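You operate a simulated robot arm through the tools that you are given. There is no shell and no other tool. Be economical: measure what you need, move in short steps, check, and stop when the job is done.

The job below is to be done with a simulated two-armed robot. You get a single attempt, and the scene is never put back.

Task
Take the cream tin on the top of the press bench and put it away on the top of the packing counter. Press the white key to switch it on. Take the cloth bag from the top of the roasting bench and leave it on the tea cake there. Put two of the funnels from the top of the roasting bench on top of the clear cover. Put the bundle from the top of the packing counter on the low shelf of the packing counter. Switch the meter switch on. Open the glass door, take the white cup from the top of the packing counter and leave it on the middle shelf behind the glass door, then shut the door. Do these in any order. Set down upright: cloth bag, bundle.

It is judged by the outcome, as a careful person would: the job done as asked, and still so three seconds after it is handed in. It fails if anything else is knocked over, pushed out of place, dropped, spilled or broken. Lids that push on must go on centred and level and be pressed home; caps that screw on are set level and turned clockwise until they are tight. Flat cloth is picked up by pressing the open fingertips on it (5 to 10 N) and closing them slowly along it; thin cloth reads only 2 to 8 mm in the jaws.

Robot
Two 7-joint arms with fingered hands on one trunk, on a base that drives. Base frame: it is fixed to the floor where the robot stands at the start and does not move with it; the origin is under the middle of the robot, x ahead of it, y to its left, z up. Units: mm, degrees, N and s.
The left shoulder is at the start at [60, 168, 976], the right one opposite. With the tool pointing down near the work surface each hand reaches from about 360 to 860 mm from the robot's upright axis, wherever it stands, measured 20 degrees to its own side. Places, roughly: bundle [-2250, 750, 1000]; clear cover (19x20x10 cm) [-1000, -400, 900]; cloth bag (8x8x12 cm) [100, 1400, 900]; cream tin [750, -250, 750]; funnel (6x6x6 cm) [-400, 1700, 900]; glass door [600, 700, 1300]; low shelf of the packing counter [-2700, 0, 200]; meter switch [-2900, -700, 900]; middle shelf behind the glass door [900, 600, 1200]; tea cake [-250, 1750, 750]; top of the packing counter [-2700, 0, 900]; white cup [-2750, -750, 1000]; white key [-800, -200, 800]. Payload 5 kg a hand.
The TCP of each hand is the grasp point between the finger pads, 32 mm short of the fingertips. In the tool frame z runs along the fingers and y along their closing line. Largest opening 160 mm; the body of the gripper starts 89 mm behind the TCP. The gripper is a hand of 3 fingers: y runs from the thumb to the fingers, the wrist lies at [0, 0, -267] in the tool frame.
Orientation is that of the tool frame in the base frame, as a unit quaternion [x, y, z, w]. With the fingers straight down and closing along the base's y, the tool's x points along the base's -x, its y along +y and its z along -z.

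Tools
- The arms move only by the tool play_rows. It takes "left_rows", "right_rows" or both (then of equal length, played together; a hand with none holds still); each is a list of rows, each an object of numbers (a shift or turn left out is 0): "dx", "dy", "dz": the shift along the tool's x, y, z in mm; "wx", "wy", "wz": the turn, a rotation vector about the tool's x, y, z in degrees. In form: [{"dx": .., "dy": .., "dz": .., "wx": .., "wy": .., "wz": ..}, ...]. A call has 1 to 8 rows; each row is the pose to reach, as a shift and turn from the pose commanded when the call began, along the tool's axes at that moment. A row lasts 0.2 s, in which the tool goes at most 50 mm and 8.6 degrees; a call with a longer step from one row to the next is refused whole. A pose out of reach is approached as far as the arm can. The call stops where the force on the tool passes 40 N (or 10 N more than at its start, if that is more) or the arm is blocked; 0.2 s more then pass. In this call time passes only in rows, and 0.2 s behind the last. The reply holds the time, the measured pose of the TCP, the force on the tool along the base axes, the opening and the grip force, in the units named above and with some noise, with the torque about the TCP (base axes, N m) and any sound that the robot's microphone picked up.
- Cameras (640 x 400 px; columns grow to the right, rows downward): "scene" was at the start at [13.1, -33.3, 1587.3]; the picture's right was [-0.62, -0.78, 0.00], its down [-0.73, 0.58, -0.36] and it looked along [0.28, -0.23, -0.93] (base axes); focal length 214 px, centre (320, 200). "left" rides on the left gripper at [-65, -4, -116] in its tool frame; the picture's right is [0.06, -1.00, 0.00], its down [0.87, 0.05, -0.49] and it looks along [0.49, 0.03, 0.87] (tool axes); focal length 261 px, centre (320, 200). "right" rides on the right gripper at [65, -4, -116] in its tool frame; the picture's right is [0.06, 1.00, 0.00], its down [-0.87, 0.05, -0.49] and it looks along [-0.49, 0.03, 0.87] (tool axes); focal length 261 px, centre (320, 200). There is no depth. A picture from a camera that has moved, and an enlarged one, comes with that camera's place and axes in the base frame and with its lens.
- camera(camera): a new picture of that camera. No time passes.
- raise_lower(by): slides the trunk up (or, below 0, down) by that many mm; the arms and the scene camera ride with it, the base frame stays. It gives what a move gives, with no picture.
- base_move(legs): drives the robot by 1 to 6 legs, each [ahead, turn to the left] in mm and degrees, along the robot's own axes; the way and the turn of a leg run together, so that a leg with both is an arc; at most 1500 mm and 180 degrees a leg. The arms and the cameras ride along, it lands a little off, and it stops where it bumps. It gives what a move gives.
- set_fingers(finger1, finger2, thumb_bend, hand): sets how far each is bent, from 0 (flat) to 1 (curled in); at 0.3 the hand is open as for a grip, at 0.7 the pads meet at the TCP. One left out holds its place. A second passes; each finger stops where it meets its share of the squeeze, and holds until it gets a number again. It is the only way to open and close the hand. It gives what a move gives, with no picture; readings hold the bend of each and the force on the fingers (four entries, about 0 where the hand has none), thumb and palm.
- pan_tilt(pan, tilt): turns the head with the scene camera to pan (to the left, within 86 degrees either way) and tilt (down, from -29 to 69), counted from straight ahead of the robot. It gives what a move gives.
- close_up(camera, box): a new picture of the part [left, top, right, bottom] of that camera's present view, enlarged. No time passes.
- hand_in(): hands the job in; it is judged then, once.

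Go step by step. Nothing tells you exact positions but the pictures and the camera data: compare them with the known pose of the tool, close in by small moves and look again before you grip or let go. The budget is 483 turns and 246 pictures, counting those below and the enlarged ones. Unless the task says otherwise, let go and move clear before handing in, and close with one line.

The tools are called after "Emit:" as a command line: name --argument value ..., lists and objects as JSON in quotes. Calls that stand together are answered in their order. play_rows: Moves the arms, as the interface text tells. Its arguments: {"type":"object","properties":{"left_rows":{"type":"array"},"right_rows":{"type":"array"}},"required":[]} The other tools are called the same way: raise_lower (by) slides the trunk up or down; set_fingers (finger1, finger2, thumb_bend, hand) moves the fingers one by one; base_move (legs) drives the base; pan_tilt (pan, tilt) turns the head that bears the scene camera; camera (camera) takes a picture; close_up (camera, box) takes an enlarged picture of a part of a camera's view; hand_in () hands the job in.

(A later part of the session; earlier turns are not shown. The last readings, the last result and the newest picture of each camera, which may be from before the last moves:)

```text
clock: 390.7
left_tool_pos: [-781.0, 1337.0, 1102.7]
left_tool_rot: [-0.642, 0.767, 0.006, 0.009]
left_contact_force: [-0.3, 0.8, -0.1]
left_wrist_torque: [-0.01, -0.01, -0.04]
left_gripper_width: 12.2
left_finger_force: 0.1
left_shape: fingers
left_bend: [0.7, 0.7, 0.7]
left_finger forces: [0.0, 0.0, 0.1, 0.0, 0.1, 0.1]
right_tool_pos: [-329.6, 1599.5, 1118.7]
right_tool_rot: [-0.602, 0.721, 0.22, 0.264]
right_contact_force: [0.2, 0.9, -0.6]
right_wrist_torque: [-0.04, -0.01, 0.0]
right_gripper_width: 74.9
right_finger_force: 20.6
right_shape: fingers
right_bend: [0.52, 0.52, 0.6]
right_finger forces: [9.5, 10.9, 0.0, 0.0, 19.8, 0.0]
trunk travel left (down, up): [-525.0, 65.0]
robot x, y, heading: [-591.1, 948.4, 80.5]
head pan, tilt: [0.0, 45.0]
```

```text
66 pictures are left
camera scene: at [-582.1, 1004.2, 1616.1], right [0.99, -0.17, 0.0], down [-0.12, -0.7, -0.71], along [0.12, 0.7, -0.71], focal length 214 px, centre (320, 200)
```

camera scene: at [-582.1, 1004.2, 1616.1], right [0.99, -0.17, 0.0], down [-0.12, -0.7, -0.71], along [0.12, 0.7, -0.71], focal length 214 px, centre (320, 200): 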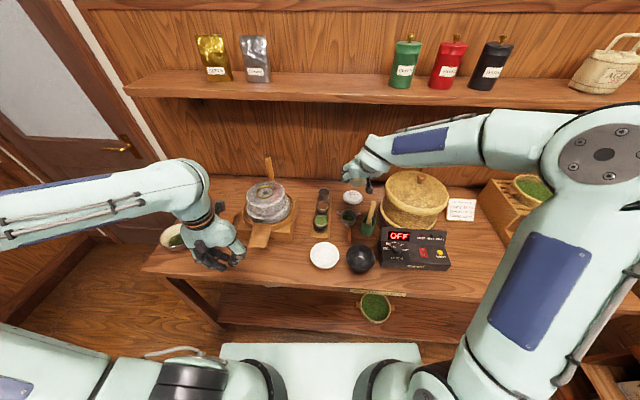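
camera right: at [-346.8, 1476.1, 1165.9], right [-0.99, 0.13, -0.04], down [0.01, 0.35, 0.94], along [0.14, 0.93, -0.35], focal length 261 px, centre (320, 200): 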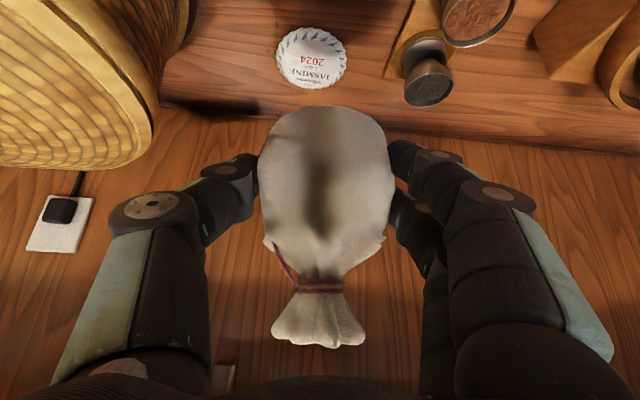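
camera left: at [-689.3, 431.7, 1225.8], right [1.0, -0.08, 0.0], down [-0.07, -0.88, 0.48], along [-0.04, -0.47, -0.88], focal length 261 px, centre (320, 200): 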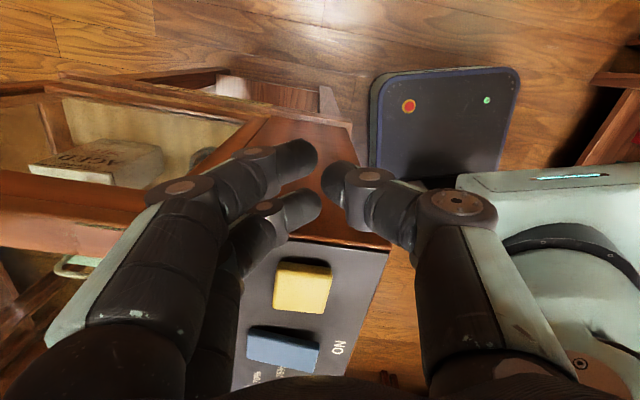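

Emit:
play_rows --right_rows '[{"dx": -34, "dy": -6, "dz": 28}, {"dx": -67, "dy": -11, "dz": 56}, {"dx": -91, "dy": -16, "dz": 77}, {"dx": -65, "dy": -16, "dz": 107}, {"dx": -38, "dy": -16, "dz": 139}, {"dx": -12, "dy": -16, "dz": 170}, {"dx": 8, "dy": -16, "dz": 194}]'

Emit:
camera --camera "right"

```text
clock: 392.3
left_tool_pos: [-780.0, 1335.5, 1102.7]
left_tool_rot: [-0.642, 0.767, 0.006, 0.008]
left_contact_force: [-0.8, 0.3, 1.1]
left_wrist_torque: [-0.04, -0.06, 0.0]
left_gripper_width: 12.2
left_finger_force: 0.2
left_shape: fingers
left_bend: [0.7, 0.7, 0.7]
left_finger forces: [0.1, 0.0, 0.0, 0.0, 0.0, 0.1]
right_tool_pos: [-292.4, 1713.5, 967.1]
right_tool_rot: [-0.603, 0.721, 0.219, 0.263]
right_contact_force: [0.2, -0.4, -1.4]
right_wrist_torque: [0.0, 0.0, 0.0]
right_gripper_width: 75.1
right_finger_force: 20.0
right_shape: fingers
right_bend: [0.52, 0.52, 0.6]
right_finger forces: [9.7, 11.0, 0.1, 0.0, 19.5, 0.1]
trunk travel left (down, up): [-525.0, 65.0]
robot x, y, heading: [-589.7, 952.9, 80.6]
head pan, tilt: [0.0, 45.0]
```

```text
65 pictures are left
camera right: at [-309.4, 1589.3, 1012.3], right [-0.99, 0.13, -0.04], down [0.01, 0.35, 0.94], along [0.14, 0.93, -0.35], focal length 261 px, centre (320, 200)
```

right: 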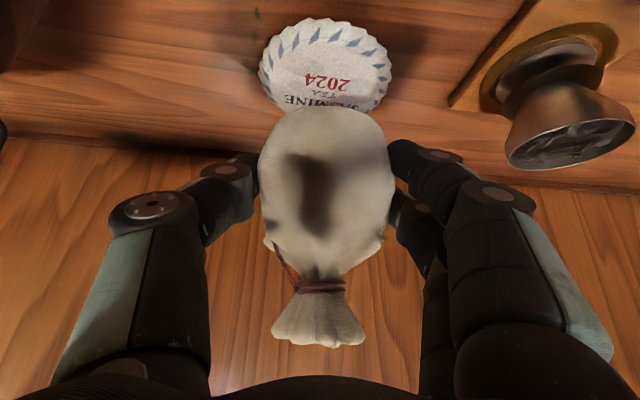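

Emit:
play_rows --right_rows '[{"dx": 16, "dz": 19}, {"dx": 21, "dz": 25}, {"dx": 25, "dz": 29}, {"dx": 29, "dz": 34}]'

Emit:
camera --camera "right"

```text
clock: 393.3
left_tool_pos: [-779.3, 1336.1, 1103.4]
left_tool_rot: [-0.641, 0.767, 0.005, 0.008]
left_contact_force: [0.5, 0.8, 0.5]
left_wrist_torque: [0.0, 0.04, 0.01]
left_gripper_width: 12.1
left_finger_force: 0.1
left_shape: fingers
left_bend: [0.7, 0.7, 0.7]
left_finger forces: [0.1, 0.0, 0.1, 0.0, 0.0, 0.0]
right_tool_pos: [-291.8, 1711.5, 921.8]
right_tool_rot: [-0.602, 0.721, 0.22, 0.264]
right_contact_force: [-1.0, -0.2, 0.2]
right_wrist_torque: [0.02, 0.03, 0.05]
right_gripper_width: 75.2
right_finger_force: 21.0
right_shape: fingers
right_bend: [0.52, 0.52, 0.6]
right_finger forces: [10.0, 11.4, 0.0, 0.0, 19.8, 0.0]
trunk travel left (down, up): [-525.0, 65.0]
robot x, y, heading: [-589.9, 950.7, 80.3]
head pan, tilt: [0.0, 45.0]
```

```text
64 pictures are left
camera right: at [-309.8, 1588.0, 968.5], right [-0.99, 0.13, -0.04], down [0.01, 0.35, 0.94], along [0.14, 0.93, -0.35], focal length 261 px, centre (320, 200)
```

right: 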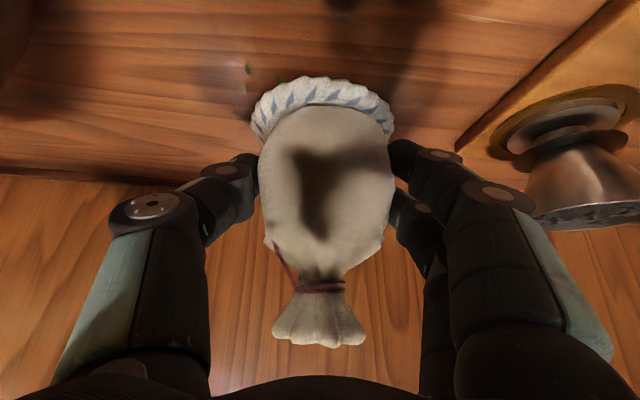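

Emit:
play_rows --right_rows '[{"dx": 3, "dz": 4}, {"dx": 6, "dz": 7}, {"dx": 9, "dz": 11}, {"dx": 12, "dz": 15}]'

Emit:
camera --camera "right"

```text
clock: 394.1
left_tool_pos: [-780.7, 1335.3, 1102.9]
left_tool_rot: [-0.641, 0.767, 0.006, 0.009]
left_contact_force: [0.3, -0.1, 0.8]
left_wrist_torque: [-0.04, 0.02, 0.0]
left_gripper_width: 12.3
left_finger_force: 0.1
left_shape: fingers
left_bend: [0.7, 0.7, 0.7]
left_finger forces: [0.0, 0.0, 0.0, 0.0, 0.0, 0.0]
right_tool_pos: [-290.7, 1715.9, 920.5]
right_tool_rot: [-0.599, 0.719, 0.226, 0.269]
right_contact_force: [-1.8, -6.6, 19.8]
right_wrist_torque: [0.22, -0.29, -0.06]
right_gripper_width: 75.2
right_finger_force: 25.5
right_shape: fingers
right_bend: [0.52, 0.53, 0.61]
right_finger forces: [11.5, 13.8, 0.0, 0.1, 25.9, 0.0]
trunk travel left (down, up): [-525.0, 65.0]
robot x, y, heading: [-589.7, 952.6, 80.4]
head pan, tilt: [0.0, 45.0]
stopped in row 3 (right hand): the force on the tool passed its limit at 44 N (the readings are from after the stop); the commanded pose is now the measured one
```

```text
63 pictures are left
camera right: at [-308.8, 1591.6, 964.6], right [-0.99, 0.13, -0.04], down [0.01, 0.34, 0.94], along [0.14, 0.93, -0.33], focal length 261 px, centre (320, 200)
```

right: 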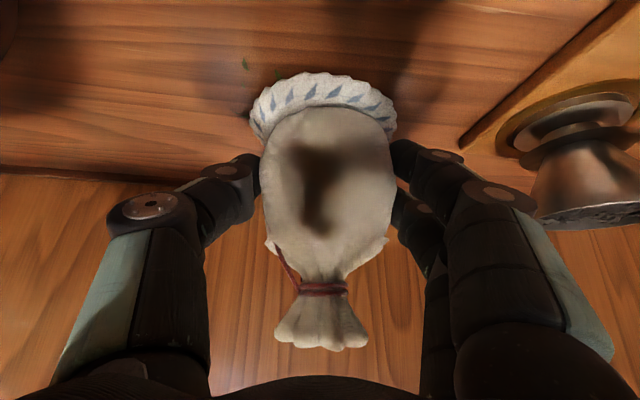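

Contact with the cake. I relieve slightly and release.

Emit:
play_rows --right_rows '[{"dx": -2, "dz": -2}]'

Emit:
set_fingers --hand "right" --finger1 0.46 --finger2 0.46 --thumb_bend 0.5

Emit:
camera --camera "right"

```text
clock: 394.5
left_tool_pos: [-780.1, 1335.6, 1103.7]
left_tool_rot: [-0.641, 0.767, 0.006, 0.008]
left_contact_force: [-0.1, -0.1, 0.4]
left_wrist_torque: [0.02, 0.01, -0.02]
left_gripper_width: 12.2
left_finger_force: 0.0
left_shape: fingers
left_bend: [0.7, 0.7, 0.7]
left_finger forces: [0.0, 0.0, 0.0, 0.0, 0.0, 0.0]
right_tool_pos: [-291.9, 1715.9, 921.4]
right_tool_rot: [-0.599, 0.721, 0.224, 0.268]
right_contact_force: [1.0, 2.2, 14.5]
right_wrist_torque: [0.29, -0.31, -0.04]
right_gripper_width: 75.4
right_finger_force: 23.2
right_shape: fingers
right_bend: [0.52, 0.53, 0.61]
right_finger forces: [10.2, 12.9, 0.0, 0.0, 24.4, 0.0]
trunk travel left (down, up): [-525.0, 65.0]
robot x, y, heading: [-592.9, 951.6, 80.3]
head pan, tilt: [0.0, 45.0]
```

```text
clock: 395.5
left_tool_pos: [-779.9, 1334.9, 1103.1]
left_tool_rot: [-0.642, 0.767, 0.005, 0.008]
left_contact_force: [-1.5, 0.0, 0.6]
left_wrist_torque: [-0.02, 0.0, 0.02]
left_gripper_width: 12.6
left_finger_force: 0.1
left_shape: fingers
left_bend: [0.7, 0.7, 0.7]
left_finger forces: [0.0, 0.0, 0.1, 0.0, 0.1, 0.0]
right_tool_pos: [-290.4, 1714.4, 919.3]
right_tool_rot: [-0.6, 0.721, 0.223, 0.267]
right_contact_force: [-0.6, -0.6, -1.0]
right_wrist_torque: [-0.02, -0.01, 0.0]
right_gripper_width: 94.7
right_finger_force: 0.1
right_shape: fingers
right_bend: [0.46, 0.46, 0.5]
right_finger forces: [0.0, 0.0, 0.0, 0.0, 0.1, 0.1]
trunk travel left (down, up): [-525.0, 65.0]
robot x, y, heading: [-589.5, 952.8, 80.6]
head pan, tilt: [0.0, 45.0]
```

```text
62 pictures are left
camera right: at [-309.1, 1591.3, 964.1], right [-0.99, 0.13, -0.04], down [0.01, 0.34, 0.94], along [0.14, 0.93, -0.34], focal length 261 px, centre (320, 200)
```

right: 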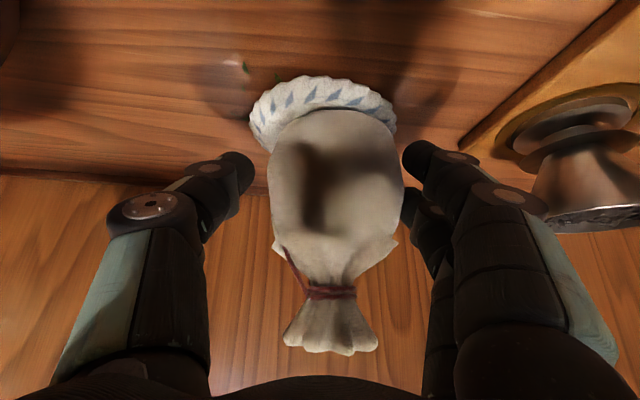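

Emit:
play_rows --right_rows '[{"dz": -25}, {"dz": -55}, {"dz": -90}, {"dz": -130}, {"dz": -170}]'

Emit:
camera --camera "right"

```text
clock: 396.7
left_tool_pos: [-779.0, 1335.5, 1102.8]
left_tool_rot: [-0.641, 0.767, 0.007, 0.009]
left_contact_force: [-0.4, -0.8, 0.5]
left_wrist_torque: [0.02, -0.02, -0.04]
left_gripper_width: 12.3
left_finger_force: 0.0
left_shape: fingers
left_bend: [0.7, 0.7, 0.7]
left_finger forces: [0.1, 0.1, 0.0, 0.1, 0.0, 0.0]
right_tool_pos: [-309.1, 1605.6, 1049.9]
right_tool_rot: [-0.6, 0.72, 0.223, 0.266]
right_contact_force: [-0.7, -0.2, -0.1]
right_wrist_torque: [0.03, -0.03, 0.02]
right_gripper_width: 94.8
right_finger_force: 0.0
right_shape: fingers
right_bend: [0.46, 0.46, 0.5]
right_finger forces: [0.0, 0.0, 0.0, 0.0, 0.1, 0.1]
trunk travel left (down, up): [-525.0, 65.0]
robot x, y, heading: [-592.2, 947.1, 80.4]
head pan, tilt: [0.0, 45.0]
```

```text
61 pictures are left
camera right: at [-327.0, 1482.2, 1095.0], right [-0.99, 0.13, -0.04], down [0.01, 0.34, 0.94], along [0.14, 0.93, -0.34], focal length 261 px, centre (320, 200)
```

right: 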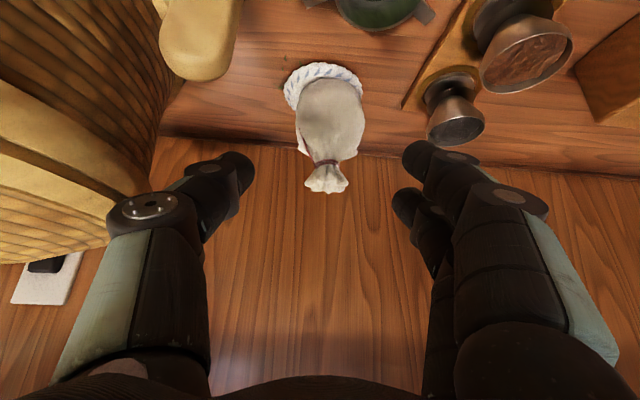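

Emit:
play_rows --right_rows '[{"dx": -26, "dz": -30}, {"dx": -52, "dz": -61}, {"dx": -22, "dz": -87}, {"dx": 10, "dz": -114}, {"dx": 45, "dz": -144}, {"dx": 75, "dz": -170}]'

Emit:
camera --camera "scene"

```text
clock: 398.1
left_tool_pos: [-780.3, 1336.4, 1103.4]
left_tool_rot: [-0.642, 0.767, 0.004, 0.008]
left_contact_force: [-0.2, -0.5, 1.2]
left_wrist_torque: [0.02, 0.01, -0.06]
left_gripper_width: 12.1
left_finger_force: 0.0
left_shape: fingers
left_bend: [0.7, 0.7, 0.7]
left_finger forces: [0.0, 0.0, 0.1, 0.0, 0.0, 0.0]
right_tool_pos: [-340.7, 1437.5, 1130.8]
right_tool_rot: [-0.599, 0.721, 0.223, 0.267]
right_contact_force: [-1.2, -0.6, 0.3]
right_wrist_torque: [0.01, -0.02, 0.0]
right_gripper_width: 94.6
right_finger_force: 0.1
right_shape: fingers
right_bend: [0.46, 0.46, 0.5]
right_finger forces: [0.0, 0.0, 0.0, 0.0, 0.1, 0.1]
trunk travel left (down, up): [-525.0, 65.0]
robot x, y, heading: [-588.9, 947.0, 80.5]
head pan, tilt: [0.0, 45.0]
```

```text
60 pictures are left
camera scene: at [-582.0, 1002.4, 1616.2], right [0.99, -0.17, 0.0], down [-0.12, -0.7, -0.71], along [0.12, 0.7, -0.71], focal length 214 px, centre (320, 200)
```

scene: 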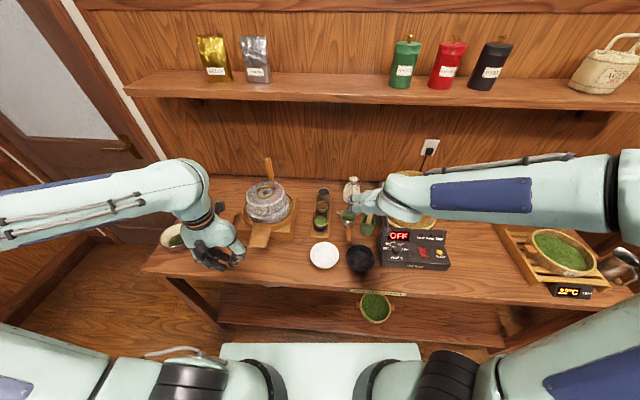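

The bag stands on the tea cake. Next, the left hand takes the front funnel: I open it and move to a pitched pre-grasp.

Emit:
set_fingers --hand "left" --finger1 0.44 --finger2 0.44 --thumb_bend 0.44

Emit:
play_rows --left_rows '[{"dx": -15, "dy": -34, "dz": 2, "wy": -3}, {"dx": -35, "dy": -68, "dz": 6, "wy": -8}, {"dx": -58, "dy": -102, "dz": 12, "wy": -13}, {"dx": -82, "dy": -136, "dz": 20, "wy": -18}, {"dx": -107, "dy": -168, "dz": 32, "wy": -24}, {"dx": -133, "dy": -200, "dz": 48, "wy": -30}, {"dx": -160, "dy": -229, "dz": 70, "wy": -36}, {"dx": -187, "dy": -253, "dz": 95, "wy": -40}]'

Emit:
camera --camera "left"

```text
clock: 399.1
left_tool_pos: [-780.6, 1335.4, 1102.4]
left_tool_rot: [-0.642, 0.767, 0.005, 0.008]
left_contact_force: [-0.8, -0.5, 0.4]
left_wrist_torque: [-0.02, 0.01, -0.01]
left_gripper_width: 111.0
left_finger_force: 0.0
left_shape: fingers
left_bend: [0.44, 0.44, 0.44]
left_finger forces: [0.1, 0.0, 0.1, 0.0, 0.0, 0.0]
right_tool_pos: [-340.7, 1438.2, 1130.5]
right_tool_rot: [-0.601, 0.72, 0.223, 0.266]
right_contact_force: [0.6, 0.3, -0.7]
right_wrist_torque: [0.04, 0.01, -0.02]
right_gripper_width: 94.9
right_finger_force: 0.1
right_shape: fingers
right_bend: [0.46, 0.46, 0.5]
right_finger forces: [0.0, 0.1, 0.0, 0.0, 0.1, 0.0]
trunk travel left (down, up): [-525.0, 65.0]
robot x, y, heading: [-591.8, 954.0, 80.2]
head pan, tilt: [0.0, 45.0]
```

```text
clock: 400.9
left_tool_pos: [-495.5, 1475.9, 1009.3]
left_tool_rot: [-0.601, 0.718, 0.224, 0.268]
left_contact_force: [1.3, 1.5, -0.7]
left_wrist_torque: [-0.05, 0.01, 0.0]
left_gripper_width: 111.5
left_finger_force: 0.1
left_shape: fingers
left_bend: [0.44, 0.44, 0.44]
left_finger forces: [0.0, 0.0, 0.0, 0.0, 0.0, 0.0]
right_tool_pos: [-339.9, 1439.0, 1130.3]
right_tool_rot: [-0.6, 0.72, 0.224, 0.266]
right_contact_force: [-0.4, -1.0, 0.1]
right_wrist_torque: [-0.02, -0.03, 0.04]
right_gripper_width: 94.8
right_finger_force: 0.1
right_shape: fingers
right_bend: [0.46, 0.46, 0.5]
right_finger forces: [0.1, 0.0, 0.0, 0.1, 0.0, 0.0]
trunk travel left (down, up): [-525.0, 65.0]
robot x, y, heading: [-591.2, 952.3, 80.3]
head pan, tilt: [0.0, 45.0]
```

```text
59 pictures are left
camera left: at [-497.0, 1449.5, 1140.7], right [0.97, -0.22, -0.04], down [-0.23, -0.95, -0.2], along [0.01, 0.2, -0.98], focal length 261 px, centre (320, 200)
```

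left: 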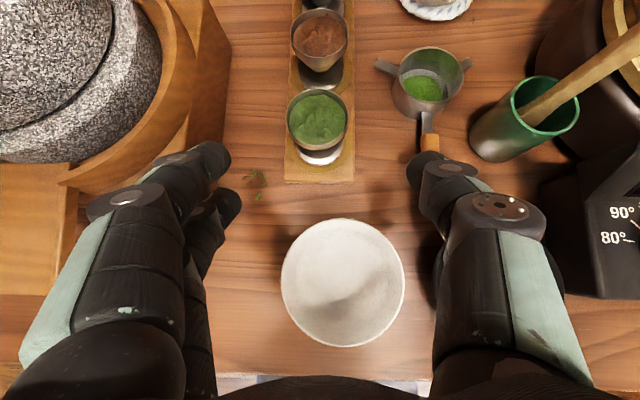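

Emit:
play_rows --left_rows '[{"dy": 1, "dz": 40}, {"dy": 1, "dz": 80}, {"dy": 1, "dz": 115}, {"dy": 1, "dz": 140}]'

Emit:
camera --camera "left"

```text
clock: 401.9
left_tool_pos: [-480.1, 1569.6, 905.7]
left_tool_rot: [-0.602, 0.718, 0.224, 0.269]
left_contact_force: [0.2, 0.3, 0.6]
left_wrist_torque: [-0.02, 0.02, -0.01]
left_gripper_width: 111.5
left_finger_force: 0.1
left_shape: fingers
left_bend: [0.44, 0.44, 0.44]
left_finger forces: [0.1, 0.1, 0.0, 0.0, 0.1, 0.0]
right_tool_pos: [-341.3, 1439.8, 1131.6]
right_tool_rot: [-0.6, 0.72, 0.224, 0.267]
right_contact_force: [-1.0, 0.0, 0.9]
right_wrist_torque: [-0.02, -0.02, 0.01]
right_gripper_width: 94.7
right_finger_force: 0.1
right_shape: fingers
right_bend: [0.46, 0.46, 0.5]
right_finger forces: [0.0, 0.1, 0.0, 0.0, 0.0, 0.0]
trunk travel left (down, up): [-525.0, 65.0]
robot x, y, heading: [-588.1, 952.4, 80.3]
head pan, tilt: [0.0, 45.0]
```

```text
58 pictures are left
camera left: at [-482.0, 1542.3, 1037.3], right [0.97, -0.22, -0.04], down [-0.23, -0.95, -0.2], along [0.01, 0.21, -0.98], focal length 261 px, centre (320, 200)
```

left: 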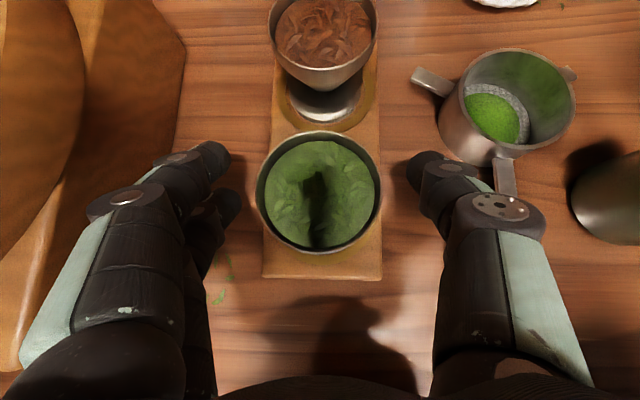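

Aligned over the front funnel's bowl. I close.

Emit:
set_fingers --hand "left" --finger1 0.55 --finger2 0.55 --thumb_bend 0.55

Emit:
set_fingers --hand "left" --finger1 0.66 --finger2 0.66 --thumb_bend 0.66

Emit:
camera --camera "left"

```text
clock: 402.9
left_tool_pos: [-479.1, 1568.4, 906.8]
left_tool_rot: [-0.601, 0.718, 0.225, 0.269]
left_contact_force: [-0.1, 0.4, -0.2]
left_wrist_torque: [0.04, 0.02, 0.01]
left_gripper_width: 67.8
left_finger_force: 0.0
left_shape: fingers
left_bend: [0.55, 0.55, 0.55]
left_finger forces: [0.0, 0.0, 0.0, 0.1, 0.0, 0.1]
right_tool_pos: [-341.6, 1439.0, 1130.1]
right_tool_rot: [-0.6, 0.72, 0.223, 0.267]
right_contact_force: [0.0, -0.9, -0.2]
right_wrist_torque: [-0.02, 0.02, -0.01]
right_gripper_width: 95.0
right_finger_force: 0.1
right_shape: fingers
right_bend: [0.46, 0.46, 0.5]
right_finger forces: [0.0, 0.0, 0.1, 0.0, 0.0, 0.0]
trunk travel left (down, up): [-525.0, 65.0]
robot x, y, heading: [-589.6, 947.7, 80.5]
head pan, tilt: [0.0, 45.0]
```

```text
clock: 403.9
left_tool_pos: [-481.3, 1569.2, 906.3]
left_tool_rot: [-0.601, 0.718, 0.225, 0.269]
left_contact_force: [-0.4, 0.2, 1.3]
left_wrist_torque: [0.0, 0.02, 0.0]
left_gripper_width: 32.7
left_finger_force: 5.5
left_shape: fingers
left_bend: [0.64, 0.64, 0.65]
left_finger forces: [2.9, 2.7, 0.1, 0.2, 4.8, 0.0]
right_tool_pos: [-341.2, 1437.6, 1129.8]
right_tool_rot: [-0.6, 0.72, 0.224, 0.267]
right_contact_force: [-0.3, -0.4, -1.0]
right_wrist_torque: [-0.02, 0.02, 0.0]
right_gripper_width: 95.1
right_finger_force: 0.0
right_shape: fingers
right_bend: [0.46, 0.46, 0.5]
right_finger forces: [0.0, 0.0, 0.0, 0.1, 0.0, 0.0]
trunk travel left (down, up): [-525.0, 65.0]
robot x, y, heading: [-593.0, 953.2, 80.4]
head pan, tilt: [0.0, 45.0]
```

```text
57 pictures are left
camera left: at [-482.0, 1541.7, 1037.6], right [0.97, -0.22, -0.04], down [-0.23, -0.95, -0.2], along [0.01, 0.21, -0.98], focal length 261 px, centre (320, 200)
```

left: 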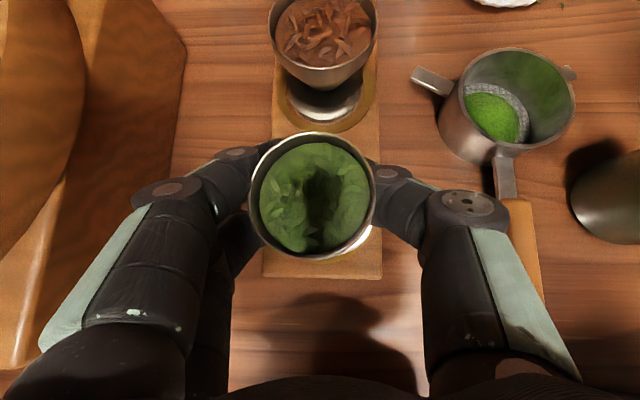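

Emit:
set_fingers --hand "left" --finger1 0.74 --finger2 0.74 --thumb_bend 0.74

Emit:
play_rows --left_rows '[{"dx": -10, "dz": -11}, {"dx": -26, "dz": -30}, {"dx": -52, "dz": -60}, {"dx": -80, "dz": -92}]'

Emit:
camera --camera "left"

```text
clock: 404.9
left_tool_pos: [-480.4, 1568.2, 906.5]
left_tool_rot: [-0.601, 0.718, 0.225, 0.27]
left_contact_force: [-0.4, -0.2, -0.9]
left_wrist_torque: [-0.01, 0.0, 0.01]
left_gripper_width: 27.2
left_finger_force: 23.2
left_shape: fingers
left_bend: [0.7, 0.7, 0.68]
left_finger forces: [14.1, 13.2, 0.0, 0.0, 18.9, 0.1]
right_tool_pos: [-340.8, 1438.6, 1130.7]
right_tool_rot: [-0.601, 0.72, 0.223, 0.266]
right_contact_force: [0.4, -0.1, 0.0]
right_wrist_torque: [0.02, -0.01, 0.0]
right_gripper_width: 95.1
right_finger_force: 0.0
right_shape: fingers
right_bend: [0.46, 0.46, 0.5]
right_finger forces: [0.1, 0.0, 0.0, 0.0, 0.0, 0.0]
trunk travel left (down, up): [-525.0, 65.0]
robot x, y, heading: [-590.2, 954.3, 80.0]
head pan, tilt: [0.0, 45.0]
```

```text
clock: 405.9
left_tool_pos: [-482.6, 1568.4, 1029.4]
left_tool_rot: [-0.602, 0.718, 0.225, 0.27]
left_contact_force: [-0.4, 0.7, -1.3]
left_wrist_torque: [0.03, -0.03, -0.04]
left_gripper_width: 27.0
left_finger_force: 23.0
left_shape: fingers
left_bend: [0.71, 0.7, 0.68]
left_finger forces: [14.0, 13.8, 0.1, 0.0, 18.9, 0.0]
right_tool_pos: [-341.1, 1437.5, 1129.0]
right_tool_rot: [-0.6, 0.72, 0.222, 0.267]
right_contact_force: [0.7, 0.8, -0.3]
right_wrist_torque: [0.02, -0.07, -0.03]
right_gripper_width: 94.9
right_finger_force: 0.1
right_shape: fingers
right_bend: [0.46, 0.46, 0.5]
right_finger forces: [0.0, 0.1, 0.0, 0.1, 0.1, 0.0]
trunk travel left (down, up): [-525.0, 65.0]
robot x, y, heading: [-589.8, 954.1, 80.2]
head pan, tilt: [0.0, 45.0]
```

```text
56 pictures are left
camera left: at [-483.5, 1541.8, 1159.9], right [0.97, -0.22, -0.04], down [-0.22, -0.95, -0.2], along [0.01, 0.2, -0.98], focal length 261 px, centre (320, 200)
```

left: 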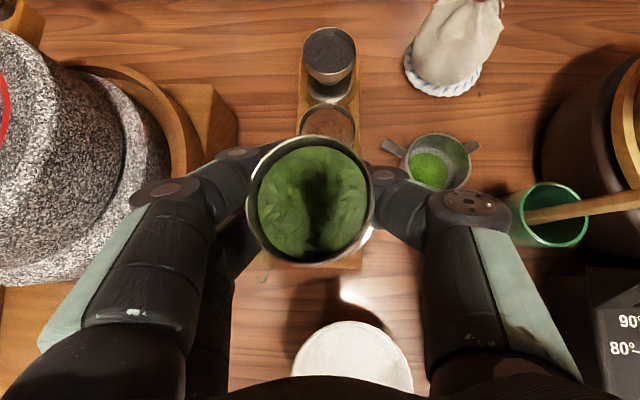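

Emit:
play_rows --left_rows '[{"dx": 10, "dz": -45}, {"dx": 25, "dz": -85}, {"dx": 45, "dy": 20, "dz": -110}, {"dx": 55, "dy": 60, "dz": -125}, {"dx": 60, "dy": 105, "dz": -132}, {"dx": 62, "dy": 150, "dz": -136}, {"dx": 62, "dy": 195, "dz": -136}]'

Emit:
camera --camera "scene"

```text
clock: 407.5
left_tool_pos: [-699.1, 1468.2, 1089.9]
left_tool_rot: [-0.6, 0.718, 0.225, 0.271]
left_contact_force: [-0.6, 0.3, -0.9]
left_wrist_torque: [-0.01, -0.02, 0.0]
left_gripper_width: 26.7
left_finger_force: 23.6
left_shape: fingers
left_bend: [0.71, 0.7, 0.68]
left_finger forces: [13.8, 14.2, 0.0, 0.0, 19.4, 0.0]
right_tool_pos: [-342.0, 1438.3, 1131.0]
right_tool_rot: [-0.6, 0.721, 0.222, 0.268]
right_contact_force: [-0.4, 0.7, -0.8]
right_wrist_torque: [-0.01, -0.01, -0.01]
right_gripper_width: 95.1
right_finger_force: 0.1
right_shape: fingers
right_bend: [0.46, 0.46, 0.5]
right_finger forces: [0.0, 0.0, 0.0, 0.0, 0.0, 0.0]
trunk travel left (down, up): [-525.0, 65.0]
robot x, y, heading: [-592.8, 954.1, 80.4]
head pan, tilt: [0.0, 45.0]
```

```text
55 pictures are left
camera scene: at [-583.4, 1003.0, 1616.1], right [0.99, -0.17, 0.0], down [-0.12, -0.7, -0.71], along [0.12, 0.7, -0.71], focal length 214 px, centre (320, 200)
```

scene: 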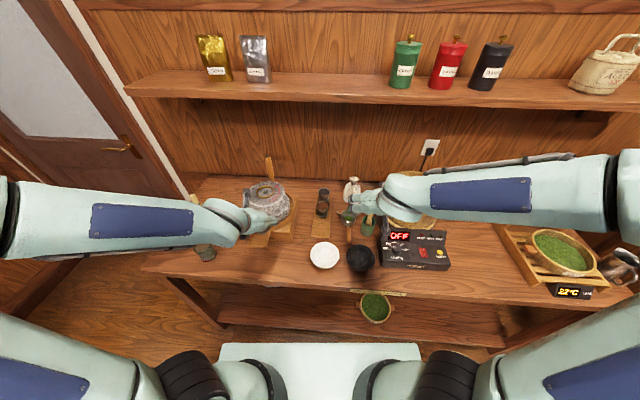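

Emit:
play_rows --right_rows '[{"dy": 45, "dz": 0}, {"dy": 90, "dz": 10}, {"dx": 1, "dy": 130, "dz": 35}, {"dx": 2, "dy": 150, "dz": 75}, {"dx": 3, "dy": 154, "dz": 120}, {"dx": 3, "dy": 154, "dz": 160}]'

Emit:
camera --camera "right"

```text
clock: 408.9
left_tool_pos: [-696.9, 1468.9, 1090.5]
left_tool_rot: [-0.601, 0.718, 0.226, 0.269]
left_contact_force: [0.2, 0.2, -0.2]
left_wrist_torque: [0.0, 0.02, -0.04]
left_gripper_width: 26.5
left_finger_force: 24.0
left_shape: fingers
left_bend: [0.71, 0.7, 0.68]
left_finger forces: [14.0, 14.4, 0.1, 0.0, 19.6, 0.0]
right_tool_pos: [-473.9, 1569.5, 1002.9]
right_tool_rot: [-0.6, 0.721, 0.223, 0.267]
right_contact_force: [0.0, -0.1, 0.3]
right_wrist_torque: [0.0, 0.01, -0.01]
right_gripper_width: 95.2
right_finger_force: 0.1
right_shape: fingers
right_bend: [0.46, 0.46, 0.5]
right_finger forces: [0.0, 0.0, 0.0, 0.0, 0.0, 0.0]
trunk travel left (down, up): [-525.0, 65.0]
robot x, y, heading: [-591.3, 949.7, 80.5]
head pan, tilt: [0.0, 45.0]
```

```text
54 pictures are left
camera right: at [-491.4, 1445.6, 1047.3], right [-0.99, 0.13, -0.04], down [0.01, 0.34, 0.94], along [0.14, 0.93, -0.34], focal length 261 px, centre (320, 200)
```

right: 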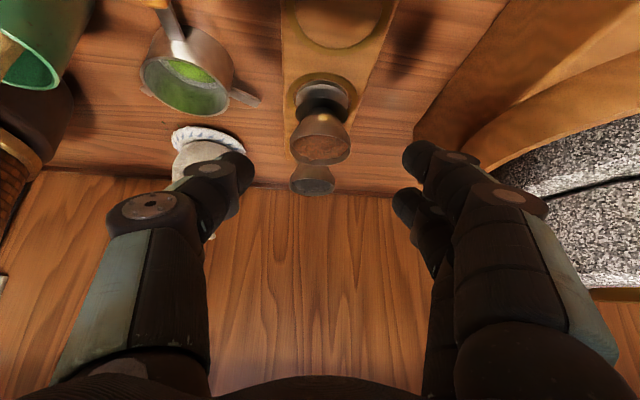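

Emit:
play_rows --right_rows '[{"dx": -1, "dy": -1, "dz": 40}, {"dx": -1, "dy": -1, "dz": 80}, {"dx": -2, "dy": -1, "dz": 112}, {"dx": -2, "dy": -2, "dz": 128}]'

Emit:
camera --camera "right"

```text
clock: 409.9
left_tool_pos: [-698.5, 1467.0, 1089.7]
left_tool_rot: [-0.601, 0.718, 0.224, 0.27]
left_contact_force: [-0.1, -0.8, -1.4]
left_wrist_torque: [0.02, -0.02, 0.0]
left_gripper_width: 26.7
left_finger_force: 24.0
left_shape: fingers
left_bend: [0.71, 0.7, 0.68]
left_finger forces: [13.9, 14.3, 0.1, 0.0, 19.7, 0.1]
right_tool_pos: [-457.5, 1654.0, 909.4]
right_tool_rot: [-0.6, 0.721, 0.222, 0.267]
right_contact_force: [0.0, 0.3, -0.5]
right_wrist_torque: [-0.04, 0.01, 0.0]
right_gripper_width: 95.1
right_finger_force: 0.0
right_shape: fingers
right_bend: [0.46, 0.46, 0.5]
right_finger forces: [0.0, 0.1, 0.0, 0.1, 0.0, 0.0]
trunk travel left (down, up): [-525.0, 65.0]
robot x, y, heading: [-588.1, 953.3, 80.5]
head pan, tilt: [0.0, 45.0]
```

```text
53 pictures are left
camera right: at [-475.5, 1529.2, 954.5], right [-0.99, 0.13, -0.04], down [0.01, 0.34, 0.94], along [0.14, 0.93, -0.34], focal length 261 px, centre (320, 200)
```

right: 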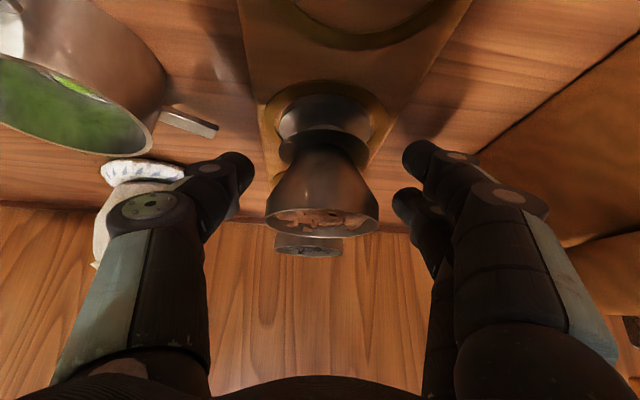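

Emit:
set_fingers --hand "right" --finger1 0.58 --finger2 0.58 --thumb_bend 0.58

Emit:
set_fingers --hand "right" --finger1 0.74 --finger2 0.74 --thumb_bend 0.74

Emit:
camera --camera "right"

```text
clock: 410.9
left_tool_pos: [-696.7, 1468.4, 1090.8]
left_tool_rot: [-0.601, 0.718, 0.225, 0.269]
left_contact_force: [-0.1, 0.3, -0.6]
left_wrist_torque: [-0.01, 0.0, 0.0]
left_gripper_width: 26.8
left_finger_force: 24.0
left_shape: fingers
left_bend: [0.71, 0.7, 0.68]
left_finger forces: [13.9, 14.3, 0.0, 0.1, 19.7, 0.0]
right_tool_pos: [-457.3, 1653.1, 909.7]
right_tool_rot: [-0.601, 0.72, 0.222, 0.267]
right_contact_force: [0.7, 0.8, -0.7]
right_wrist_torque: [0.01, -0.01, -0.02]
right_gripper_width: 59.8
right_finger_force: 0.1
right_shape: fingers
right_bend: [0.57, 0.57, 0.57]
right_finger forces: [0.1, 0.1, 0.0, 0.0, 0.1, 0.1]
trunk travel left (down, up): [-525.0, 65.0]
robot x, y, heading: [-588.1, 954.7, 80.4]
head pan, tilt: [0.0, 45.0]
```

```text
clock: 411.9
left_tool_pos: [-696.6, 1466.5, 1091.5]
left_tool_rot: [-0.601, 0.718, 0.225, 0.269]
left_contact_force: [0.2, -0.2, -1.5]
left_wrist_torque: [0.01, -0.01, -0.02]
left_gripper_width: 26.3
left_finger_force: 24.0
left_shape: fingers
left_bend: [0.71, 0.7, 0.68]
left_finger forces: [13.9, 14.3, 0.0, 0.0, 19.7, 0.0]
right_tool_pos: [-458.1, 1653.2, 909.5]
right_tool_rot: [-0.6, 0.721, 0.222, 0.266]
right_contact_force: [0.0, -0.1, 0.2]
right_wrist_torque: [0.0, 0.01, -0.04]
right_gripper_width: 25.7
right_finger_force: 20.1
right_shape: fingers
right_bend: [0.68, 0.71, 0.68]
right_finger forces: [8.9, 13.5, 0.0, 0.0, 17.8, 0.0]
trunk travel left (down, up): [-525.0, 65.0]
robot x, y, heading: [-590.9, 954.4, 80.3]
head pan, tilt: [0.0, 45.0]
```

```text
52 pictures are left
camera right: at [-475.7, 1528.8, 954.7], right [-0.99, 0.13, -0.04], down [0.01, 0.34, 0.94], along [0.14, 0.93, -0.34], focal length 261 px, centre (320, 200)
```

right: 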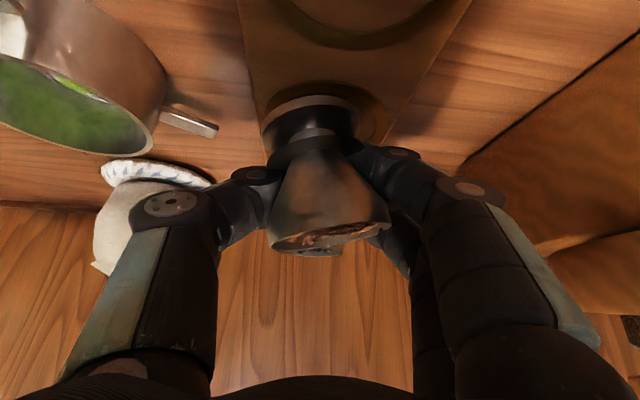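

Emit:
set_fingers --hand "right" --finger1 0.58 --finger2 0.58 --thumb_bend 0.58

Emit:
camera --camera "right"

```text
clock: 412.9
left_tool_pos: [-697.6, 1467.4, 1090.7]
left_tool_rot: [-0.602, 0.718, 0.225, 0.269]
left_contact_force: [0.3, 0.4, -1.0]
left_wrist_torque: [0.05, -0.03, 0.01]
left_gripper_width: 26.5
left_finger_force: 23.7
left_shape: fingers
left_bend: [0.71, 0.7, 0.68]
left_finger forces: [14.0, 14.4, 0.0, 0.1, 19.8, 0.0]
right_tool_pos: [-457.3, 1654.2, 909.8]
right_tool_rot: [-0.6, 0.721, 0.223, 0.267]
right_contact_force: [-0.4, 0.4, 0.1]
right_wrist_torque: [0.0, 0.02, 0.01]
right_gripper_width: 58.5
right_finger_force: 0.6
right_shape: fingers
right_bend: [0.57, 0.57, 0.57]
right_finger forces: [0.0, 0.0, 0.0, 0.0, 0.3, 0.0]
trunk travel left (down, up): [-525.0, 65.0]
robot x, y, heading: [-591.3, 956.4, 80.1]
head pan, tilt: [0.0, 45.0]
```

```text
51 pictures are left
camera right: at [-475.7, 1528.8, 954.8], right [-0.99, 0.13, -0.04], down [0.01, 0.34, 0.94], along [0.14, 0.93, -0.34], focal length 261 px, centre (320, 200)
```

right: 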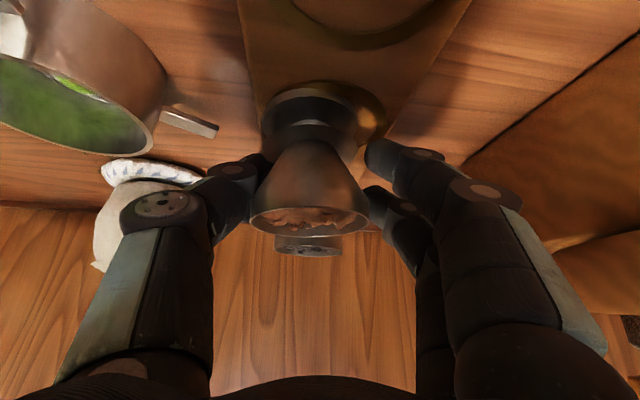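

Emit:
play_rows --right_rows '[{"dy": -5}]'

Emit:
set_fingers --hand "right" --finger1 0.67 --finger2 0.67 --thumb_bend 0.68

Emit:
camera --camera "right"

```text
clock: 413.3
left_tool_pos: [-696.8, 1468.4, 1091.0]
left_tool_rot: [-0.601, 0.718, 0.225, 0.27]
left_contact_force: [0.4, -0.2, -0.8]
left_wrist_torque: [0.0, -0.01, -0.02]
left_gripper_width: 26.6
left_finger_force: 23.7
left_shape: fingers
left_bend: [0.71, 0.7, 0.68]
left_finger forces: [13.9, 14.3, 0.0, 0.1, 19.7, 0.1]
right_tool_pos: [-453.3, 1652.3, 909.7]
right_tool_rot: [-0.601, 0.72, 0.223, 0.267]
right_contact_force: [0.4, -0.3, -0.2]
right_wrist_torque: [0.01, 0.02, 0.01]
right_gripper_width: 58.4
right_finger_force: 0.0
right_shape: fingers
right_bend: [0.57, 0.57, 0.57]
right_finger forces: [0.0, 0.0, 0.1, 0.1, 0.0, 0.0]
trunk travel left (down, up): [-525.0, 65.0]
robot x, y, heading: [-588.3, 952.4, 80.4]
head pan, tilt: [0.0, 45.0]
```

```text
clock: 414.3
left_tool_pos: [-698.4, 1467.4, 1089.3]
left_tool_rot: [-0.6, 0.719, 0.224, 0.27]
left_contact_force: [-0.3, 0.4, -1.2]
left_wrist_torque: [0.05, 0.03, 0.0]
left_gripper_width: 26.5
left_finger_force: 24.3
left_shape: fingers
left_bend: [0.71, 0.7, 0.68]
left_finger forces: [13.9, 14.3, 0.1, 0.1, 19.6, 0.0]
right_tool_pos: [-453.3, 1653.3, 909.8]
right_tool_rot: [-0.601, 0.72, 0.223, 0.267]
right_contact_force: [0.3, 0.1, 0.0]
right_wrist_torque: [0.01, -0.02, -0.02]
right_gripper_width: 31.2
right_finger_force: 8.4
right_shape: fingers
right_bend: [0.64, 0.64, 0.67]
right_finger forces: [2.9, 5.2, 0.1, 0.0, 8.0, 0.0]
trunk travel left (down, up): [-525.0, 65.0]
robot x, y, heading: [-587.8, 952.1, 80.2]
head pan, tilt: [0.0, 45.0]
```

```text
50 pictures are left
camera right: at [-471.1, 1528.1, 954.3], right [-0.99, 0.13, -0.04], down [0.01, 0.34, 0.94], along [0.14, 0.93, -0.34], focal length 261 px, centre (320, 200)
```

right: 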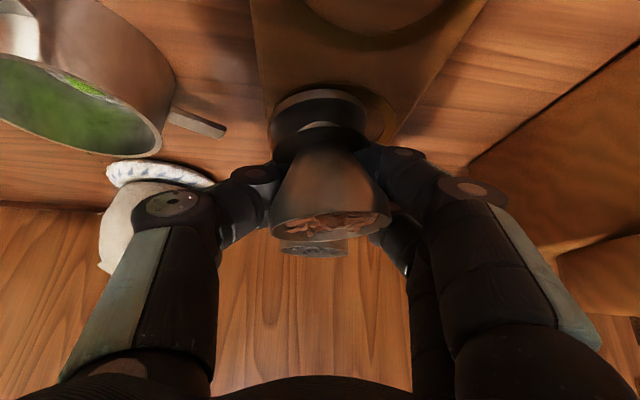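

Emit:
set_fingers --hand "right" --finger1 0.69 --finger2 0.69 --thumb_bend 0.7

Emit:
play_rows --right_rows '[{"dx": -10, "dz": -12}, {"dx": -26, "dz": -31}, {"dx": -52, "dz": -62}, {"dx": -80, "dz": -95}, {"dx": -95, "dz": -130}]'

Emit:
camera --camera "right"

```text
clock: 415.3
left_tool_pos: [-697.1, 1466.5, 1090.2]
left_tool_rot: [-0.601, 0.718, 0.225, 0.27]
left_contact_force: [-0.1, -0.6, -0.2]
left_wrist_torque: [0.03, 0.03, 0.01]
left_gripper_width: 26.7
left_finger_force: 23.4
left_shape: fingers
left_bend: [0.71, 0.7, 0.68]
left_finger forces: [13.9, 14.3, 0.1, 0.0, 19.7, 0.1]
right_tool_pos: [-454.2, 1652.0, 908.7]
right_tool_rot: [-0.6, 0.72, 0.223, 0.266]
right_contact_force: [-0.1, -0.6, 0.4]
right_wrist_torque: [0.0, -0.02, 0.03]
right_gripper_width: 29.7
right_finger_force: 11.4
right_shape: fingers
right_bend: [0.64, 0.65, 0.68]
right_finger forces: [4.0, 7.8, 0.0, 0.0, 11.5, 0.0]
trunk travel left (down, up): [-525.0, 65.0]
robot x, y, heading: [-585.8, 953.7, 80.4]
head pan, tilt: [0.0, 45.0]
```

```text
clock: 416.5
left_tool_pos: [-697.5, 1467.0, 1091.2]
left_tool_rot: [-0.601, 0.718, 0.225, 0.27]
left_contact_force: [-0.1, -0.6, -1.4]
left_wrist_torque: [0.02, 0.01, -0.01]
left_gripper_width: 26.4
left_finger_force: 24.4
left_shape: fingers
left_bend: [0.71, 0.7, 0.68]
left_finger forces: [13.9, 14.3, 0.1, 0.0, 19.7, 0.1]
right_tool_pos: [-452.4, 1639.5, 1071.4]
right_tool_rot: [-0.6, 0.721, 0.222, 0.267]
right_contact_force: [0.6, -0.9, -0.6]
right_wrist_torque: [0.01, -0.02, -0.02]
right_gripper_width: 29.5
right_finger_force: 11.3
right_shape: fingers
right_bend: [0.64, 0.65, 0.68]
right_finger forces: [4.1, 7.7, 0.0, 0.0, 11.4, 0.0]
trunk travel left (down, up): [-525.0, 65.0]
robot x, y, heading: [-587.9, 953.7, 80.4]
head pan, tilt: [0.0, 45.0]
```

```text
49 pictures are left
camera right: at [-472.4, 1515.1, 1116.2], right [-0.99, 0.13, -0.04], down [0.01, 0.34, 0.94], along [0.14, 0.93, -0.34], focal length 261 px, centre (320, 200)
```

right: 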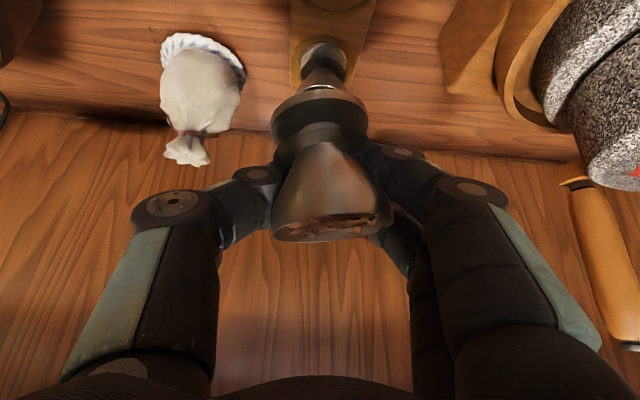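

Emit:
play_rows --right_rows '[{"dx": 33, "dz": -33}, {"dx": 66, "dz": -68}, {"dx": 100, "dz": -103}, {"dx": 134, "dz": -136}, {"dx": 145, "dy": -40, "dz": -145}, {"dx": 145, "dy": -85, "dz": -145}, {"dx": 145, "dy": -130, "dz": -145}, {"dx": 145, "dy": -170, "dz": -145}]'

Emit:
camera --camera "scene"

```text
clock: 418.3
left_tool_pos: [-697.2, 1467.4, 1091.7]
left_tool_rot: [-0.601, 0.718, 0.225, 0.269]
left_contact_force: [-0.1, 0.2, -0.9]
left_wrist_torque: [-0.03, 0.0, 0.03]
left_gripper_width: 26.5
left_finger_force: 23.7
left_shape: fingers
left_bend: [0.71, 0.7, 0.68]
left_finger forces: [13.9, 14.4, 0.0, 0.0, 19.8, 0.1]
right_tool_pos: [-321.5, 1407.2, 1084.4]
right_tool_rot: [-0.6, 0.72, 0.223, 0.267]
right_contact_force: [0.3, -0.6, 0.0]
right_wrist_torque: [0.04, -0.03, 0.01]
right_gripper_width: 29.2
right_finger_force: 11.8
right_shape: fingers
right_bend: [0.64, 0.65, 0.68]
right_finger forces: [4.1, 7.6, 0.0, 0.1, 11.2, 0.0]
trunk travel left (down, up): [-525.0, 65.0]
robot x, y, heading: [-589.1, 950.8, 80.2]
head pan, tilt: [0.0, 45.0]
```

```text
48 pictures are left
camera scene: at [-581.5, 1002.8, 1616.1], right [0.99, -0.17, 0.0], down [-0.12, -0.7, -0.71], along [0.12, 0.7, -0.71], focal length 214 px, centre (320, 200)
```

scene: 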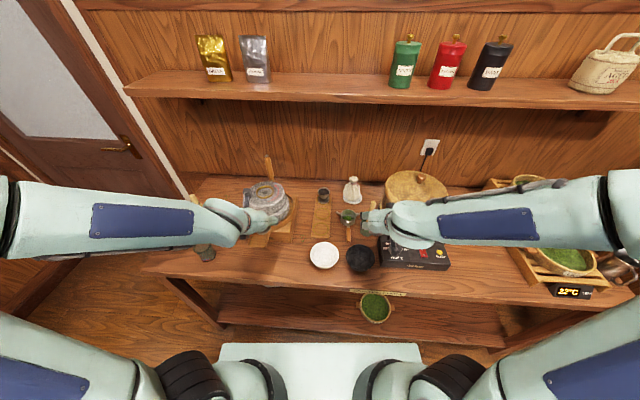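

Both funnels are held. I drive carefully to the front of the central table with the clear cover.

Emit:
base_move --legs '[[-150, 0], [0, -80], [375, 0], [0, -90]]'

Emit:
base_move --legs '[[1130, 0], [0, -90]]'

Emit:
pan_tilt --pan 0 --tilt 50

Emit:
camera --camera "scene"

```text
clock: 429.1
left_tool_pos: [-56.0, 317.8, 1089.8]
left_tool_rot: [0.67, 0.655, -0.251, 0.245]
left_contact_force: [0.6, -0.2, -1.0]
left_wrist_torque: [-0.01, 0.01, 0.02]
left_gripper_width: 26.3
left_finger_force: 23.7
left_shape: fingers
left_bend: [0.71, 0.7, 0.68]
left_finger forces: [12.9, 14.5, 0.0, 0.0, 20.6, 0.0]
right_tool_pos: [-436.7, 320.3, 1083.4]
right_tool_rot: [0.672, 0.654, -0.248, 0.243]
right_contact_force: [-0.9, 0.8, -0.4]
right_wrist_torque: [-0.01, -0.01, 0.02]
right_gripper_width: 29.4
right_finger_force: 11.4
right_shape: fingers
right_bend: [0.65, 0.65, 0.68]
right_finger forces: [4.0, 7.6, 0.0, 0.0, 10.9, 0.1]
trunk travel left (down, up): [-525.0, 65.0]
robot x, y, heading: [-240.9, 812.6, -91.1]
head pan, tilt: [0.0, 45.0]
```

```text
clock: 438.9
left_tool_pos: [-744.2, -514.0, 1090.2]
left_tool_rot: [0.936, -0.008, -0.351, -0.004]
left_contact_force: [0.1, -0.3, -0.9]
left_wrist_torque: [0.03, 0.02, -0.02]
left_gripper_width: 25.5
left_finger_force: 23.6
left_shape: fingers
left_bend: [0.71, 0.7, 0.68]
left_finger forces: [12.4, 14.3, 0.1, 0.0, 21.5, 0.0]
right_tool_pos: [-745.6, -134.6, 1083.9]
right_tool_rot: [0.938, -0.01, -0.347, -0.003]
right_contact_force: [0.7, -0.5, -0.5]
right_wrist_torque: [0.02, -0.01, 0.0]
right_gripper_width: 29.1
right_finger_force: 11.0
right_shape: fingers
right_bend: [0.65, 0.65, 0.68]
right_finger forces: [4.0, 7.5, 0.0, 0.0, 10.7, 0.1]
trunk travel left (down, up): [-525.0, 65.0]
robot x, y, heading: [-254.6, -326.6, 179.8]
head pan, tilt: [0.0, 45.0]
```

```text
clock: 439.6
left_tool_pos: [-744.8, -515.0, 1090.2]
left_tool_rot: [0.936, -0.007, -0.351, -0.004]
left_contact_force: [0.0, 0.1, -0.8]
left_wrist_torque: [0.02, 0.01, -0.02]
left_gripper_width: 25.9
left_finger_force: 24.4
left_shape: fingers
left_bend: [0.71, 0.7, 0.68]
left_finger forces: [12.2, 14.3, 0.0, 0.0, 21.5, 0.1]
right_tool_pos: [-744.5, -135.1, 1083.8]
right_tool_rot: [0.937, -0.01, -0.348, -0.003]
right_contact_force: [-0.3, -0.1, -0.5]
right_wrist_torque: [0.0, -0.02, 0.03]
right_gripper_width: 29.0
right_finger_force: 10.9
right_shape: fingers
right_bend: [0.65, 0.65, 0.68]
right_finger forces: [4.0, 7.5, 0.1, 0.0, 10.8, 0.0]
trunk travel left (down, up): [-525.0, 65.0]
robot x, y, heading: [-252.7, -325.5, 179.6]
head pan, tilt: [0.0, 50.0]
```

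```text
47 pictures are left
camera scene: at [-302.1, -325.9, 1609.2], right [0.01, 1.0, 0.0], down [0.77, -0.01, -0.64], along [-0.64, 0.01, -0.77], focal length 214 px, centre (320, 200)
```

scene: 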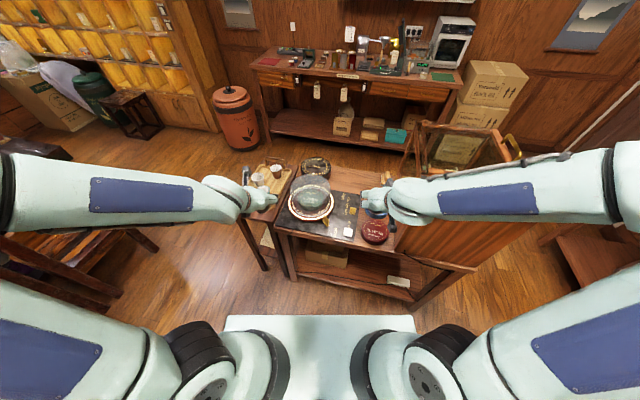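

Emit:
close_up --camera "scene" --box '[250, 140, 410, 260]'

```text
3.33 times, centred on (330, 200) of scene
camera zoom: at [-302.1, -325.9, 1609.2], right [0.01, 1.0, 0.0], down [0.77, -0.01, -0.64], along [-0.64, 0.01, -0.77], focal length 715 px, centre (287, 200)
```

zoom: 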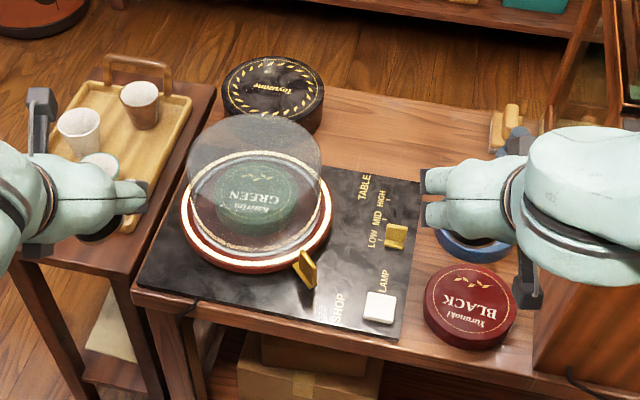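

The clear cover is a glass cylinder with a flat top, centre about [-977,-360], top z≈890. I move closer and will set the left funnel on its left part first.

Emit:
base_move --legs '[[140, 0]]'

Emit:
camera --camera "left"

```text
clock: 440.9
left_tool_pos: [-890.3, -513.4, 1090.3]
left_tool_rot: [0.937, -0.009, -0.35, -0.004]
left_contact_force: [-0.6, 1.1, -1.4]
left_wrist_torque: [0.04, -0.01, 0.0]
left_gripper_width: 25.7
left_finger_force: 24.3
left_shape: fingers
left_bend: [0.71, 0.7, 0.68]
left_finger forces: [12.3, 14.2, 0.1, 0.0, 21.8, 0.0]
right_tool_pos: [-888.8, -132.0, 1083.8]
right_tool_rot: [0.938, -0.011, -0.346, -0.004]
right_contact_force: [0.6, 0.2, -0.8]
right_wrist_torque: [0.02, -0.04, -0.01]
right_gripper_width: 29.2
right_finger_force: 11.4
right_shape: fingers
right_bend: [0.65, 0.65, 0.68]
right_finger forces: [4.0, 7.6, 0.0, 0.1, 10.7, 0.0]
trunk travel left (down, up): [-525.0, 65.0]
robot x, y, heading: [-401.1, -328.0, 179.3]
head pan, tilt: [0.0, 50.0]
```

```text
45 pictures are left
camera left: at [-863.9, -508.7, 1221.0], right [0.07, 1.0, -0.04], down [0.98, -0.07, -0.2], along [-0.2, -0.03, -0.98], focal length 261 px, centre (320, 200)
```

left: 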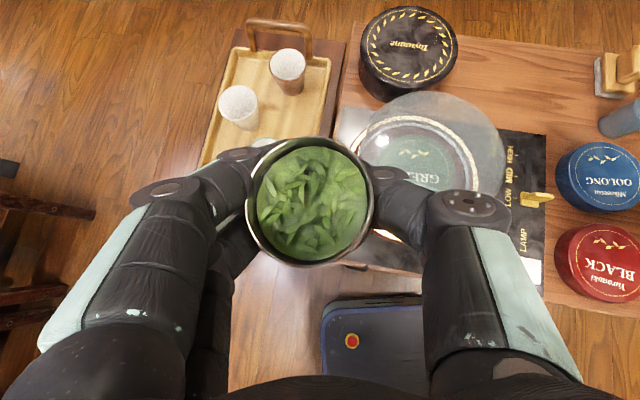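

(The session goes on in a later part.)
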